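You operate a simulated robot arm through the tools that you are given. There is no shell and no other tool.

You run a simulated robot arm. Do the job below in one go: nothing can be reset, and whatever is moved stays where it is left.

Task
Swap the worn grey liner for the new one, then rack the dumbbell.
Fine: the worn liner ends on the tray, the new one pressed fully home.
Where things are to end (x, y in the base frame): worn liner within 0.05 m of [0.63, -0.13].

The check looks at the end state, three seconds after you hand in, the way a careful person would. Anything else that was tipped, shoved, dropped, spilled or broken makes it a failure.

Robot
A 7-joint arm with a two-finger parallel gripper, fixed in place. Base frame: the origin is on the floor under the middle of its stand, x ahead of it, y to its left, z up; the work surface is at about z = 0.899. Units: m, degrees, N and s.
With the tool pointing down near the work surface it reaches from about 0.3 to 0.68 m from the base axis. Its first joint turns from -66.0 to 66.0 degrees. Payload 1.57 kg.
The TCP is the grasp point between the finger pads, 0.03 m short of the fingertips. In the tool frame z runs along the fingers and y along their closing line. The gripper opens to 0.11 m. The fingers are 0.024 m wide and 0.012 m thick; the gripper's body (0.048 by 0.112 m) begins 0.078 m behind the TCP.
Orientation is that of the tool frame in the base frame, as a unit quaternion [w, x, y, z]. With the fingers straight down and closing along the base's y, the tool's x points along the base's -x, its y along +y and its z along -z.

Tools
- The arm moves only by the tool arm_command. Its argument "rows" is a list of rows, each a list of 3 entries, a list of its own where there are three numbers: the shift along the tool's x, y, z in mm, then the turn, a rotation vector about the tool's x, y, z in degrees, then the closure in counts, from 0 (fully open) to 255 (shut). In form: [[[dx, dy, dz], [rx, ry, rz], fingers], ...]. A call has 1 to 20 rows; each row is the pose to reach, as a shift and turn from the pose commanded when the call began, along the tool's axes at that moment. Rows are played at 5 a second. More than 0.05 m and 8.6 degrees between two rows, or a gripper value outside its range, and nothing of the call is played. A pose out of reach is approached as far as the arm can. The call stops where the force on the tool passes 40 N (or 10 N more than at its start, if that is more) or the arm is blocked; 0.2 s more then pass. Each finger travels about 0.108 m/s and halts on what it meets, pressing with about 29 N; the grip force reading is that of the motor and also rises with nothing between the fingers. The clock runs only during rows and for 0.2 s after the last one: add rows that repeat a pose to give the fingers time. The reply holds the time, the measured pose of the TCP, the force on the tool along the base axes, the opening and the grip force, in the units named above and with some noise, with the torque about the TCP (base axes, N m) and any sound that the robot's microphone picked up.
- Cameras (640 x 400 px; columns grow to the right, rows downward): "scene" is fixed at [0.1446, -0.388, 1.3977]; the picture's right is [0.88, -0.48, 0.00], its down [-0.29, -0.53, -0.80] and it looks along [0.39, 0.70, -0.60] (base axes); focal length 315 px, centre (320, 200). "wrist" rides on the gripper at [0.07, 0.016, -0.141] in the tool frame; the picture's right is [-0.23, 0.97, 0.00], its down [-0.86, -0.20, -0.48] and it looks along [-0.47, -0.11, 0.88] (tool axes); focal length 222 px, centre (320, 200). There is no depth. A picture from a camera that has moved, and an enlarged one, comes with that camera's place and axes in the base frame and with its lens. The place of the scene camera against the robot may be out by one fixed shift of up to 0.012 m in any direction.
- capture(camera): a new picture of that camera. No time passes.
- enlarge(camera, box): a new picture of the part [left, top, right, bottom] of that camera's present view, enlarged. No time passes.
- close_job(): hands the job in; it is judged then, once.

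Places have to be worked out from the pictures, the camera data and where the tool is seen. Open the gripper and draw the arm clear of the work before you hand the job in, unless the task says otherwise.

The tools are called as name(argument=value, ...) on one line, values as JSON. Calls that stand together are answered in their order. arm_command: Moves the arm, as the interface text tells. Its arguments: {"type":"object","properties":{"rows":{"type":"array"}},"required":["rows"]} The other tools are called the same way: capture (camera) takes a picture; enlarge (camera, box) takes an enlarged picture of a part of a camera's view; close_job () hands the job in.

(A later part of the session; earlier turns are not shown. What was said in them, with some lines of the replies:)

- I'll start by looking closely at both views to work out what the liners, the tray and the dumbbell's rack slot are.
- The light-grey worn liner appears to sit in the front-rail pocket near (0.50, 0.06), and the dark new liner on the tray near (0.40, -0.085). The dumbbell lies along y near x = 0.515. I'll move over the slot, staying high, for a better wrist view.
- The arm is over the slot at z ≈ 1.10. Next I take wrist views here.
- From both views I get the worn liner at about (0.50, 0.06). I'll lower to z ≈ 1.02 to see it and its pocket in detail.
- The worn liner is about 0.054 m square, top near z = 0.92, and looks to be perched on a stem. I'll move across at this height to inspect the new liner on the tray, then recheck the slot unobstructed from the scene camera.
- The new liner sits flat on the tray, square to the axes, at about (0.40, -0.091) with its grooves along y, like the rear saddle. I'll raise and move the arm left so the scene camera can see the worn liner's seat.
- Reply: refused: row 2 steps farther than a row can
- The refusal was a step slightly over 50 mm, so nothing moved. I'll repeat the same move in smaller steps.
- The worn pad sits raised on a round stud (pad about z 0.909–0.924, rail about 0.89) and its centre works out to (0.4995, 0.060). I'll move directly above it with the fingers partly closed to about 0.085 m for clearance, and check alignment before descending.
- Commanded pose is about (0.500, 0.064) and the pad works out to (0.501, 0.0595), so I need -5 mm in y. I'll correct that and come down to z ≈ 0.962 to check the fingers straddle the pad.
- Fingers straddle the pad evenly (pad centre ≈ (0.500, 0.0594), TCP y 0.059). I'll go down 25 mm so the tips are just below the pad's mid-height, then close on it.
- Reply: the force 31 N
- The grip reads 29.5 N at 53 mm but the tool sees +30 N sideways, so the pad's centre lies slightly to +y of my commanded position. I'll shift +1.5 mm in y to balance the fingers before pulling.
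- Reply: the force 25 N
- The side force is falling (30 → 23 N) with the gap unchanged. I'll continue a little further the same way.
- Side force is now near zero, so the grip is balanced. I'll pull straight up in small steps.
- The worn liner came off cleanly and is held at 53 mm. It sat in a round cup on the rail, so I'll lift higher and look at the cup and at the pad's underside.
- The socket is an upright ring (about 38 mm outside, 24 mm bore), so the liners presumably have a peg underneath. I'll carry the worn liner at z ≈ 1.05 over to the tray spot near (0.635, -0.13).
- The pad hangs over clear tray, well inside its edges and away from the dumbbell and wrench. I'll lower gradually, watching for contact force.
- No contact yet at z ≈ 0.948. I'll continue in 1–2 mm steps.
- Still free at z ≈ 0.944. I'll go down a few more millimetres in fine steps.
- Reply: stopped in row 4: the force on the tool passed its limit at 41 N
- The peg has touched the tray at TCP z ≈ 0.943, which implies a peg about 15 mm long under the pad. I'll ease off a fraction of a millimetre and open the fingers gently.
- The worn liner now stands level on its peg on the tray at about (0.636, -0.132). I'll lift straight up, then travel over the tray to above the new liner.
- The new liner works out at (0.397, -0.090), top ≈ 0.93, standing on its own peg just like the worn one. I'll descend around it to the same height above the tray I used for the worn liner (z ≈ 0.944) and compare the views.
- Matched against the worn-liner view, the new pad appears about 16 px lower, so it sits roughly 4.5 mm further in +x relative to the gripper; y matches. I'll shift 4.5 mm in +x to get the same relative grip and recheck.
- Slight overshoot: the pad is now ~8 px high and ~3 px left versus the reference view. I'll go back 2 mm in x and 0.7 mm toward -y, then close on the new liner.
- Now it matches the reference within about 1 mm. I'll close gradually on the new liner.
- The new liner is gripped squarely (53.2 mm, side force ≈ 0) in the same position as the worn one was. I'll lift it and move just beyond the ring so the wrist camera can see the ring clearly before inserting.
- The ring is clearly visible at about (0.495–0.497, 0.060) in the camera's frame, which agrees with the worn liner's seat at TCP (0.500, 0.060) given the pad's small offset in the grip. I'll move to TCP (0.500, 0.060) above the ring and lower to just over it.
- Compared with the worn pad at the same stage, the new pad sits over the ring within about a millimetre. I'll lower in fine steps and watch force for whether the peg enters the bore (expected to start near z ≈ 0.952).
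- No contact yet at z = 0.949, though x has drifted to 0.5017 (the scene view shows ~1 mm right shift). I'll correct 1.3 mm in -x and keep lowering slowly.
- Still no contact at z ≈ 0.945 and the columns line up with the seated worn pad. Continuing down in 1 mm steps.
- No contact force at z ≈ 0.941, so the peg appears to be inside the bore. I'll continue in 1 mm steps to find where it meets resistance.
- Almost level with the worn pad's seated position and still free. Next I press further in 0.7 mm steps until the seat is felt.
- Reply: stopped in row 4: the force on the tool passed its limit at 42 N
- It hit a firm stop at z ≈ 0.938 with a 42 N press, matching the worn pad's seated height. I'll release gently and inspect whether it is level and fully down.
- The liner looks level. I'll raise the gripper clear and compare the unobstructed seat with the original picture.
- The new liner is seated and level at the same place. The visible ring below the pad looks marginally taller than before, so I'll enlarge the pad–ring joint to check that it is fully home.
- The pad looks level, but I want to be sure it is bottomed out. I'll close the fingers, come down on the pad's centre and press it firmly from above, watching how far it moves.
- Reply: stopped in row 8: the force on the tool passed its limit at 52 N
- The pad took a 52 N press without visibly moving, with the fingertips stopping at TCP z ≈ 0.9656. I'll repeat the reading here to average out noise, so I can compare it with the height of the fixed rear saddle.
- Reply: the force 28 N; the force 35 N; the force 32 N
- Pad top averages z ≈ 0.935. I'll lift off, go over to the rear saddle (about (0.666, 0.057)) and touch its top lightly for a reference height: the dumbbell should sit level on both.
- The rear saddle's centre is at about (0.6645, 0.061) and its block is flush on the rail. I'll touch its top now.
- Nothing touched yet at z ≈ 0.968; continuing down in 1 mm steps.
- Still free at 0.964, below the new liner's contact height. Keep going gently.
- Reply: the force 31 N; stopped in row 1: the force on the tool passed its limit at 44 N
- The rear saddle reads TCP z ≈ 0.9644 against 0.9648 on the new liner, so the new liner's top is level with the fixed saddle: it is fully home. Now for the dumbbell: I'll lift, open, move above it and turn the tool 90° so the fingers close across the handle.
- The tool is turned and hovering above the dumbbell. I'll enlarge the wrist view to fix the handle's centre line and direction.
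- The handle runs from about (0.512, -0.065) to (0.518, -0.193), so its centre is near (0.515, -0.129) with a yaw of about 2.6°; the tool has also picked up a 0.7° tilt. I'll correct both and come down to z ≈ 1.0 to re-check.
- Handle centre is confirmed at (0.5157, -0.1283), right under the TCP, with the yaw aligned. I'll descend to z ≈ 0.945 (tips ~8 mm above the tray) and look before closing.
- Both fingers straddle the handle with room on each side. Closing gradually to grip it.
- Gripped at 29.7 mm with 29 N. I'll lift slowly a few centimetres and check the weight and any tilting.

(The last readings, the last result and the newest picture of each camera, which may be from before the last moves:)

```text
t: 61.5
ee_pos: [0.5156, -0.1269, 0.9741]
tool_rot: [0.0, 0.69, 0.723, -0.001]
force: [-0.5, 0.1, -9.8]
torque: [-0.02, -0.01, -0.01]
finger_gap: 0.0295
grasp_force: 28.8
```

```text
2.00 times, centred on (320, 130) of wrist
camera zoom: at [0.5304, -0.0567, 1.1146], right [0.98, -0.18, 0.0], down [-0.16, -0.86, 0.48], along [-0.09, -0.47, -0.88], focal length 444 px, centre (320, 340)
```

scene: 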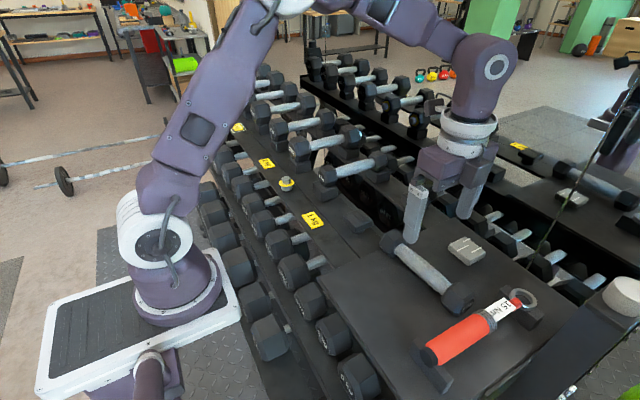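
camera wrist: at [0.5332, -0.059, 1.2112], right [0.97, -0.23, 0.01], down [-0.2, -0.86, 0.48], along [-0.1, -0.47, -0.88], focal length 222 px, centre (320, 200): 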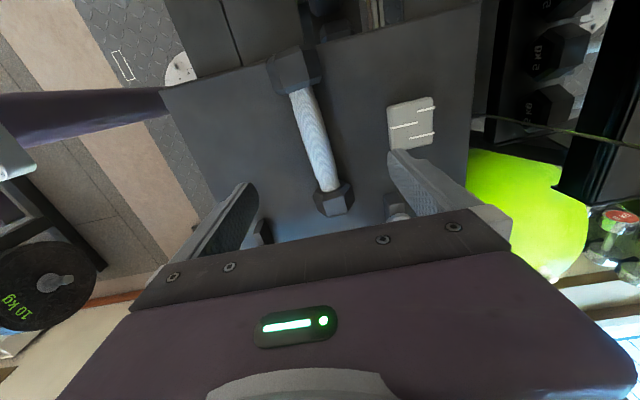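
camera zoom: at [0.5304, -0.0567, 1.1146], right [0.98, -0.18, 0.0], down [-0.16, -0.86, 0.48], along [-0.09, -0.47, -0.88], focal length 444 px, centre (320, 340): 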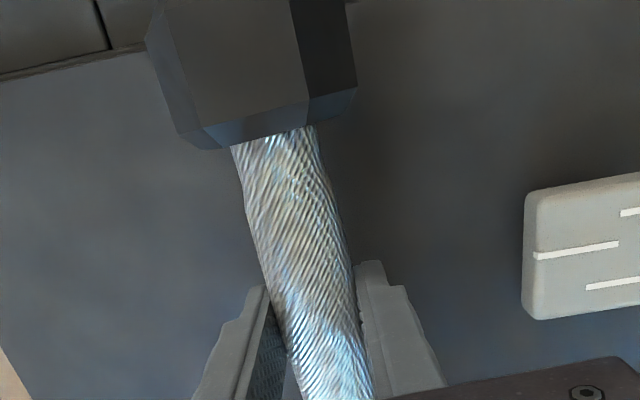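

The dumbbell is held at its balance point (9.8 N, no torque) and level. I'll lift it well clear, then carry and turn it back by 87° so it lies along x above the slot centre (0.580, 0.0605).

arm_command(rows=[[[0, 0, -35], [0, 0, 0], 255], [[0, 0, -75], [0, 0, 0], 255], [[0, 0, -111], [0, 0, 0], 255], [[12, 5, -111], [0, 0, -6], 255], [[25, 10, -111], [0, 0, -12], 255], [[38, 15, -111], [0, 0, -18], 255], [[51, 20, -111], [0, 0, -24], 255], [[64, 25, -111], [0, 0, -30], 255], [[77, 30, -111], [0, 0, -36], 255], [[90, 35, -111], [0, 0, -42], 255], [[103, 40, -111], [0, 0, -48], 255], [[116, 45, -111], [0, 0, -54], 255], [[129, 50, -111], [0, 0, -60], 255], [[142, 55, -111], [0, 0, -66], 255], [[154, 60, -111], [0, 0, -72], 255], [[166, 65, -111], [0, 0, -78], 255], [[177, 70, -111], [0, 0, -83], 255], [[184.3, 72.9, -111], [0, 0, -87.3], 255], [[184.3, 72.9, -111], [0, 0, -87.3], 255], [[184.3, 72.9, -111], [0, 0, -87.3], 255]])

capture(camera="wrist")

capture(camera="scene")

```text
t: 65.7
ee_pos: [0.5826, 0.0614, 1.0856]
tool_rot: [-0.001, 0.0, 1.0, 0.0]
force: [0.2, -0.3, -9.1]
torque: [-0.02, -0.03, -0.01]
finger_gap: 0.0295
grasp_force: 28.7
```

```text
taken
camera wrist: at [0.5121, 0.0769, 1.2261], right [0.23, 0.97, 0.0], down [0.86, -0.2, 0.48], along [0.46, -0.11, -0.88], focal length 222 px, centre (320, 200)
```

wrist: 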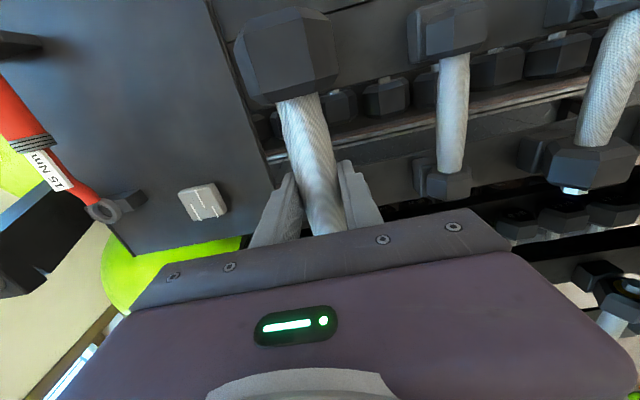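

```text
taken
```

scene: 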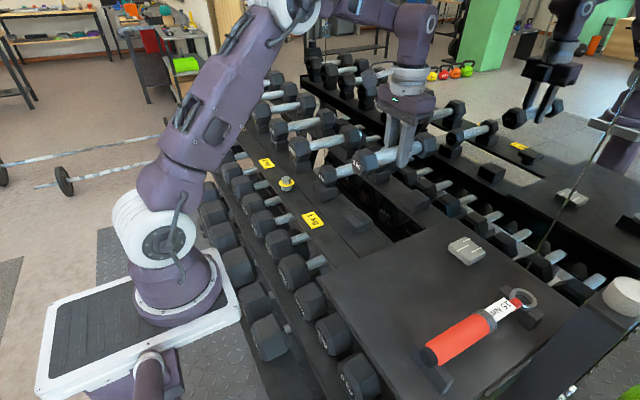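

The dumbbell is aligned along x above the slot. I'll trim the position by about 2 mm and lower to z ≈ 0.99, still clear of the saddles, and inspect.

arm_command(rows=[[[2, -0.7, 20], [0, 0, 0], 255], [[2, -0.7, 45], [0, 0, 0], 255], [[2, -0.7, 70], [0, 0, 0], 255], [[2, -0.7, 88], [0, 0, 0], 255], [[2, -0.7, 95], [0, 0, 0], 255], [[2, -0.7, 95], [0, 0, 0], 255], [[2, -0.7, 95], [0, 0, 0], 255]])

enlarge(camera="scene", box=[320, 140, 480, 250])

enlarge(camera="wrist", box=[200, 0, 480, 240])

```text
t: 67.3
ee_pos: [0.58, 0.0603, 0.9902]
tool_rot: [-0.001, 0.0, 1.0, -0.001]
force: [0.3, 0.8, -9.8]
torque: [0.01, -0.04, 0.02]
finger_gap: 0.0297
grasp_force: 29.2
```

```text
3.64 times, centred on (400, 195) of scene
camera zoom: at [0.1448, -0.3879, 1.3977], right [0.88, -0.48, 0.0], down [-0.29, -0.53, -0.8], along [0.39, 0.7, -0.6], focal length 1146 px, centre (29, 218)
```

zoom: 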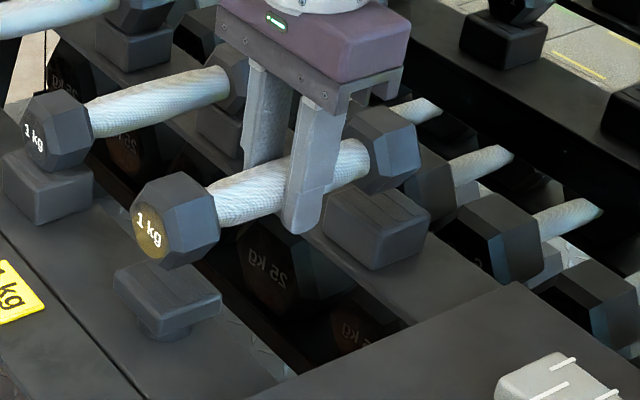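

```text
1.67 times, centred on (340, 120) of wrist
camera zoom: at [0.5097, 0.0762, 1.131], right [0.23, 0.97, 0.0], down [0.86, -0.2, 0.48], along [0.46, -0.11, -0.88], focal length 370 px, centre (287, 333)
```

zoom: 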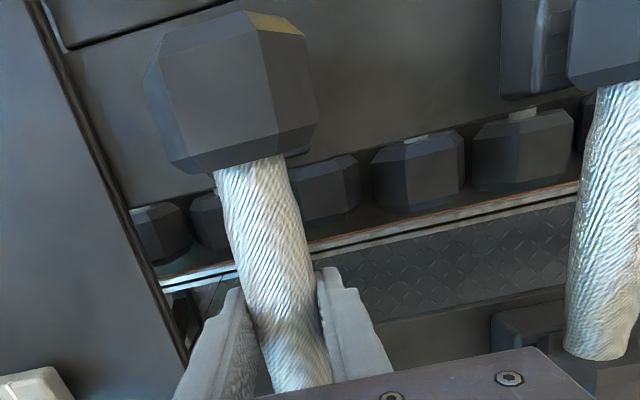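

Both heads hang directly above their saddles, label facing forward like its neighbour. I'll lower in small steps to contact, expected near z ≈ 0.972.

arm_command(rows=[[[0, 0, 3], [0, 0, 0], 255], [[0, 0, 6], [0, 0, 0], 255], [[0, 0, 9], [0, 0, 0], 255], [[0, 0, 12], [0, 0, 0], 255], [[0, 0, 13], [0, 0, 0], 255], [[0, 0, 13], [0, 0, 0], 255]])

enlarge(camera="scene", box=[320, 140, 480, 250])

```text
t: 68.7
ee_pos: [0.5783, 0.0601, 0.9775]
tool_rot: [0.0, 0.001, 1.0, 0.0]
force: [-0.2, -1.0, -10.4]
torque: [0.0, 0.0, 0.03]
finger_gap: 0.0297
grasp_force: 28.7
```

```text
3.64 times, centred on (400, 195) of scene
camera zoom: at [0.1448, -0.3879, 1.3977], right [0.88, -0.48, 0.0], down [-0.29, -0.53, -0.8], along [0.39, 0.7, -0.6], focal length 1146 px, centre (29, 218)
```

zoom: 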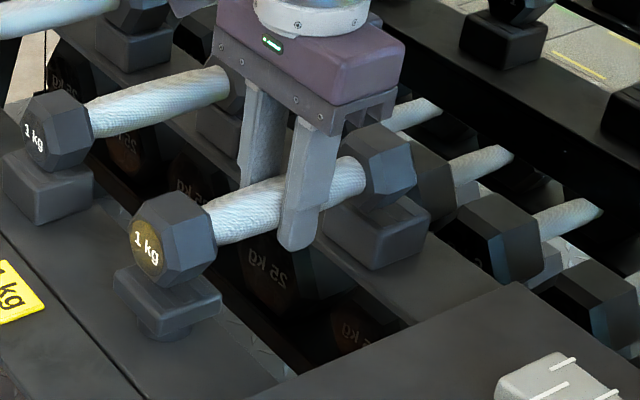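

Close above the saddles and still free. Continuing in 1 mm steps.

arm_command(rows=[[[-1, 0.3, 1], [0, 0, 0], 255], [[-1, 0.3, 2], [0, 0, 0], 255], [[-1, 0.3, 3], [0, 0, 0], 255], [[-1, 0.3, 4], [0, 0, 0], 255], [[-1, 0.3, 4], [0, 0, 0], 255]])

```text
t: 69.9
ee_pos: [0.5784, 0.0609, 0.9739]
tool_rot: [-0.001, 0.001, 1.0, 0.0]
force: [0.1, -0.4, -10.6]
torque: [-0.02, -0.02, -0.02]
finger_gap: 0.0298
grasp_force: 29.0
```

No contact yet at 0.974 (full 10 N weight still carried). A few more millimetres in fine steps.

arm_command(rows=[[[0, 0, 0.7], [0, 0, 0], 255], [[0, 0, 1.4], [0, 0, 0], 255], [[0, 0, 2.1], [0, 0, 0], 255], [[0, 0, 2.1], [0, 0, 0], 255]])

enlarge(camera="scene", box=[340, 160, 440, 235])

```text
t: 70.9
ee_pos: [0.5815, 0.059, 0.9724]
tool_rot: [0.0, 0.0, 1.0, -0.001]
force: [0.1, 0.4, -10.0]
torque: [0.02, -0.01, -0.05]
finger_gap: 0.0296
grasp_force: 28.6
```

```text
5.33 times, centred on (390, 198) of scene
camera zoom: at [0.1448, -0.3879, 1.3977], right [0.88, -0.48, 0.0], down [-0.29, -0.53, -0.8], along [0.39, 0.7, -0.6], focal length 1681 px, centre (-53, 213)
```

zoom: 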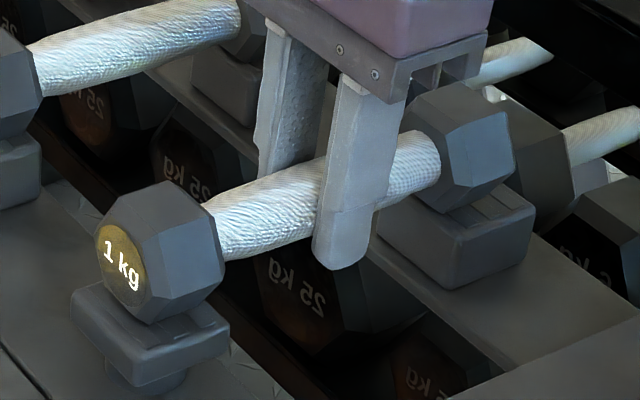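

Very near contact now, still carrying full weight. Another 2 mm in 0.7 mm steps.

arm_command(rows=[[[0, 0.5, 0.7], [0, 0, 0], 255], [[0, 0.5, 1.4], [0, 0, 0], 255], [[0, 0.5, 2.1], [0, 0, 0], 255], [[0, 0.5, 2.1], [0, 0, 0], 255]])

```text
t: 71.9
ee_pos: [0.5796, 0.0619, 0.968]
tool_rot: [-0.001, 0.001, 1.0, -0.001]
force: [-0.2, 0.0, -10.3]
torque: [0.02, -0.02, -0.02]
finger_gap: 0.0297
grasp_force: 28.9
```

enlarge(camera="scene", box=[340, 180, 400, 235])

enlarge(camera="scene", box=[400, 165, 450, 210])

```text
7.27 times, centred on (370, 208) of scene
camera zoom: at [0.1448, -0.3879, 1.3977], right [0.88, -0.48, 0.0], down [-0.29, -0.53, -0.8], along [0.39, 0.7, -0.6], focal length 2292 px, centre (-44, 146)
```

zoom: 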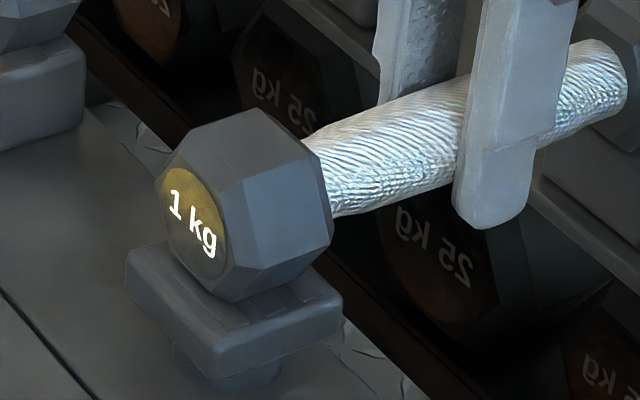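

```text
8.89 times, centred on (425, 188) of scene
camera zoom: at [0.1448, -0.3879, 1.3977], right [0.88, -0.48, 0.0], down [-0.29, -0.53, -0.8], along [0.39, 0.7, -0.6], focal length 2801 px, centre (-613, 311)
```

zoom: 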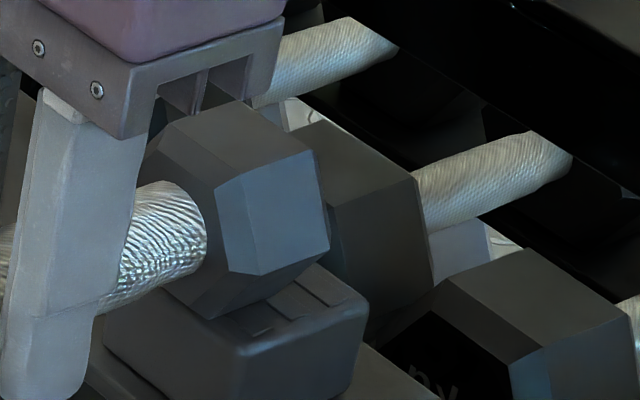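

The heads look only a millimetre or two above their saddles, both nicely centred. I'll continue lowering in fine steps.

arm_command(rows=[[[0, -0.5, 0.7], [0, 0, 0], 255], [[0, -0.5, 1.4], [0, 0, 0], 255], [[0, -0.5, 1.4], [0, 0, 0], 255]])

arm_command(rows=[[[0, 0, 0.7], [0, 0, 0], 255], [[0, 0, 1.4], [0, 0, 0], 255], [[0, 0, 1.4], [0, 0, 0], 255]])

```text
t: 72.7
ee_pos: [0.5805, 0.0595, 0.9668]
tool_rot: [-0.001, 0.0, 1.0, -0.001]
force: [0.8, 1.7, -4.7]
torque: [-0.05, 0.41, -0.03]
finger_gap: 0.0296
grasp_force: 28.7
```

```text
t: 73.5
ee_pos: [0.5799, 0.0596, 0.9669]
tool_rot: [-0.001, 0.001, 1.0, 0.0]
force: [-1.4, 1.5, 11.4]
torque: [-0.03, 0.67, -0.05]
finger_gap: 0.0297
grasp_force: 28.9
```

Both heads are now on their saddles: front touched first, then rear, and the load is shared. I'll ease off 0.7 mm and open the fingers slowly.

arm_command(rows=[[[0, 0, -0.7], [0, 0, 0], 255], [[0, 0, -0.7], [0, 0, 0], 220], [[0, 0, -0.7], [0, 0, 0], 195], [[0, 0, -0.7], [0, 0, 0], 188], [[0, 0, -0.7], [0, 0, 0], 184], [[0, 0, -0.7], [0, 0, 0], 180], [[0, 0, -0.7], [0, 0, 0], 172], [[0, 0, -0.7], [0, 0, 0], 160], [[0, 0, -0.7], [0, 0, 0], 140], [[0, 0, -0.7], [0, 0, 0], 110], [[0, 0, -0.7], [0, 0, 0], 110]])

enlarge(camera="scene", box=[340, 160, 440, 235])

enlarge(camera="wrist", box=[200, 0, 480, 240])

```text
t: 75.9
ee_pos: [0.5798, 0.0597, 0.9671]
tool_rot: [-0.001, 0.0, 1.0, 0.001]
force: [0.8, -0.3, 0.4]
torque: [-0.03, -0.01, -0.02]
finger_gap: 0.0626
grasp_force: 0.1
```

```text
5.33 times, centred on (390, 198) of scene
camera zoom: at [0.1446, -0.388, 1.3977], right [0.88, -0.48, 0.0], down [-0.29, -0.53, -0.8], along [0.39, 0.7, -0.6], focal length 1681 px, centre (-53, 213)
```

zoom: 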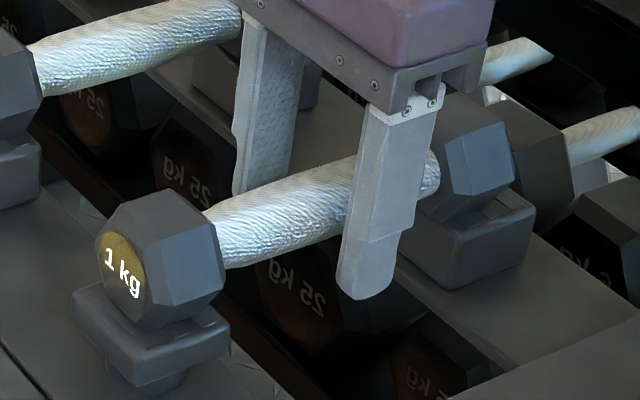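

```text
1.67 times, centred on (340, 120) of wrist
camera zoom: at [0.5108, 0.0757, 1.1078], right [0.23, 0.97, 0.0], down [0.86, -0.2, 0.48], along [0.46, -0.11, -0.88], focal length 370 px, centre (287, 333)
```

zoom: 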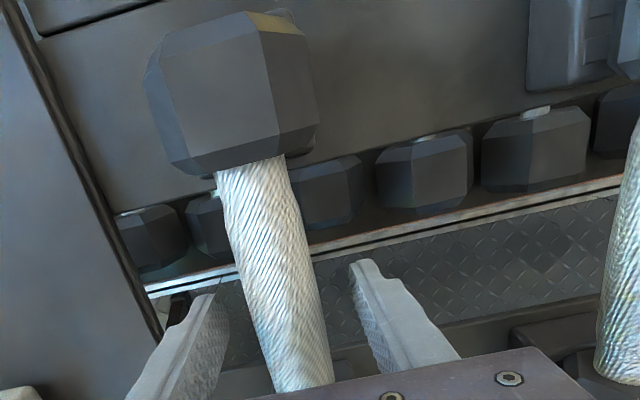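

Released and the dumbbell stayed put on both saddles. I'll raise straight up and clear of the work.

arm_command(rows=[[[0, 0, -15], [0, 0, 0], 100], [[0, 0, -40], [0, 0, 0], 100], [[0, 0, -75], [0, 0, 0], 100], [[0, 0, -115], [0, 0, 0], 60], [[0, 0, -155], [0, 0, 0], 20], [[0, 0, -195], [0, 0, 0], 0], [[0, 0, -210], [0, 0, 0], 0], [[0, 0, -210], [0, 0, 0], 0]])

capture(camera="scene")

enlarge(camera="scene", box=[330, 150, 450, 235])

enlarge(camera="wrist", box=[160, 0, 480, 220])

```text
t: 77.7
ee_pos: [0.5807, 0.0603, 1.1776]
tool_rot: [-0.001, 0.0, 1.0, 0.0]
force: [-0.5, -1.0, 0.5]
torque: [-0.01, 0.02, 0.0]
finger_gap: 0.11
grasp_force: 0.0
```

```text
taken
```

scene: 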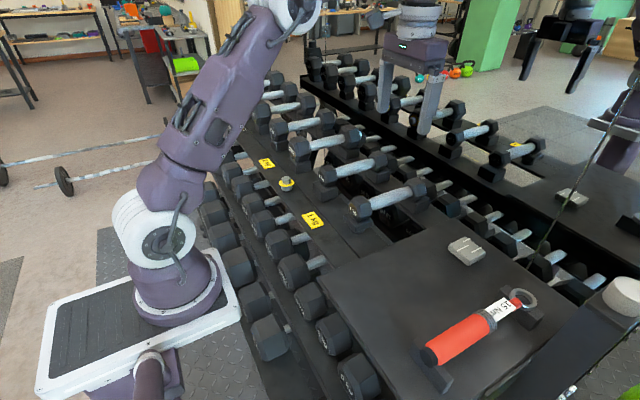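

```text
4.71 times, centred on (390, 192) of scene
camera zoom: at [0.1446, -0.388, 1.3977], right [0.88, -0.48, 0.0], down [-0.29, -0.53, -0.8], along [0.39, 0.7, -0.6], focal length 1483 px, centre (-9, 235)
```

zoom: 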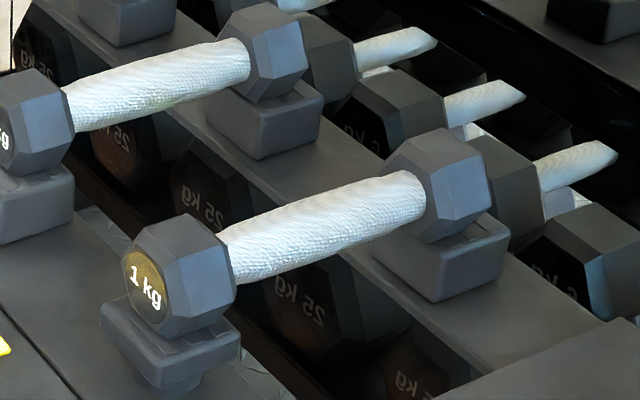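

```text
1.82 times, centred on (320, 110) of wrist
camera zoom: at [0.5113, 0.0766, 1.3178], right [0.23, 0.97, 0.0], down [0.86, -0.2, 0.48], along [0.46, -0.11, -0.88], focal length 404 px, centre (320, 364)
```

zoom: 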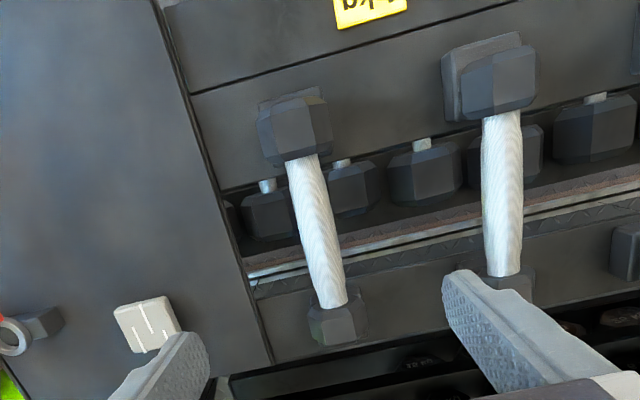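

The dumbbell sits level on both saddles, like its neighbours, and the worn liner stands on the tray. I'll retreat the arm toward its starting pose and take a last close look.

arm_command(rows=[[[35, 15, 0], [0, 0, 0], 0], [[75, 30, 0], [0, 0, 0], 0], [[115, 47, 0], [0, 0, 0], 0], [[155, 65, 0], [0, 0, 0], 0], [[198, 85, 0], [0, 0, 0], 0], [[198, 85, 0], [0, 0, 0], 0], [[198, 85, 0], [0, 0, 0], 0]])

enlarge(camera="scene", box=[340, 180, 400, 235])

enlarge(camera="scene", box=[320, 160, 560, 330])

capture(camera="wrist")

```text
t: 79.3
ee_pos: [0.3827, 0.1435, 1.1759]
tool_rot: [0.0, -0.001, 1.0, -0.001]
force: [0.2, 0.3, 0.6]
torque: [-0.01, 0.01, -0.04]
finger_gap: 0.1097
grasp_force: 0.0
```

```text
7.27 times, centred on (370, 208) of scene
camera zoom: at [0.1446, -0.388, 1.3977], right [0.88, -0.48, 0.0], down [-0.29, -0.53, -0.8], along [0.39, 0.7, -0.6], focal length 2292 px, centre (-44, 146)
```

zoom: 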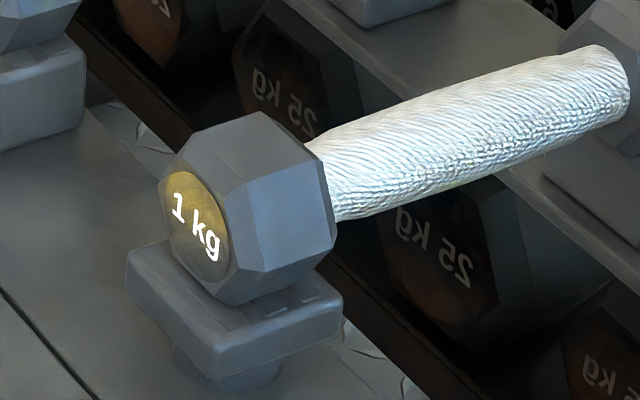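

```text
2.35 times, centred on (440, 245) of scene
camera zoom: at [0.1446, -0.388, 1.3977], right [0.88, -0.48, 0.0], down [-0.29, -0.53, -0.8], along [0.39, 0.7, -0.6], focal length 742 px, centre (38, 94)
```

zoom: 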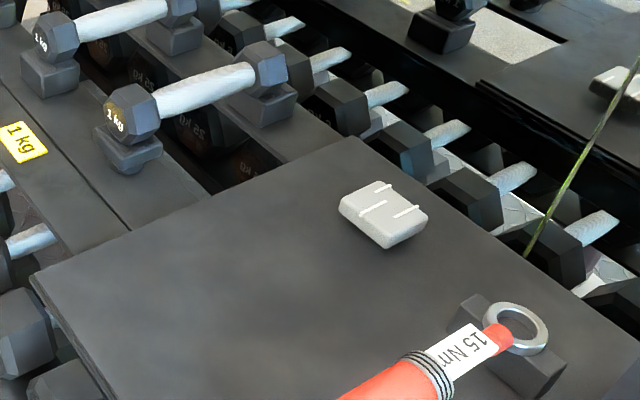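

```text
taken
camera wrist: at [0.3144, 0.1595, 1.3166], right [0.23, 0.97, 0.0], down [0.86, -0.2, 0.48], along [0.46, -0.11, -0.88], focal length 222 px, centre (320, 200)
```

wrist: 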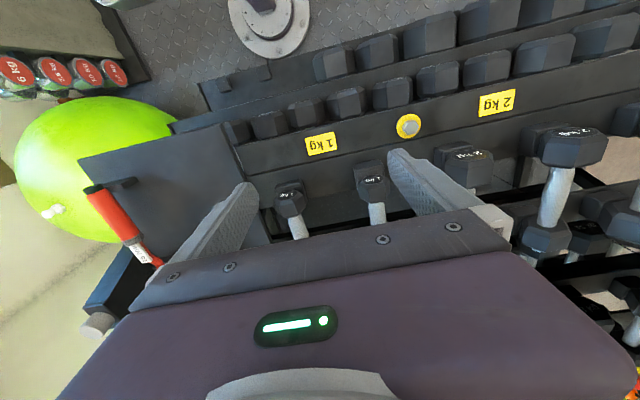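

I'm handing the job in, with the arm clear and the gripper open. The last pictures and readings show:
- **New liner:** it is seated, with its top level with the rear saddle to within about half a millimetre.
- **Dumbbell:** it rests on both saddles with its label facing forward.
- **Worn liner:** it stands on the tray at about (0.636, -0.132), inside the allowed area.
- **Everything else:** the wrench and neighbouring dumbbells look undisturbed.

close_job()

```text
The job is handed in.
```

The liner swap is done and the dumbbell is racked. I handed the job in with the gripper open and the arm clear of the work. I haven't seen the check's result.

- **Worn liner:** it stands on its peg on the tray at about (0.636, -0.132), inside the 0.05 m limit around [0.63, -0.13].
- **New liner:** it is in the ring and was pressed down to a firm stop at up to about 52 N. Its top measures within about 0.5 mm of the fixed rear saddle, so I judge it fully home. I could not see the joint between pad and ring directly.
- **Dumbbell:** it rests on both the new liner and the rear saddle, with the "1 kg" label facing forward like its neighbours.
- **Everything else:** the wrench and the other dumbbells look undisturbed in the final pictures.
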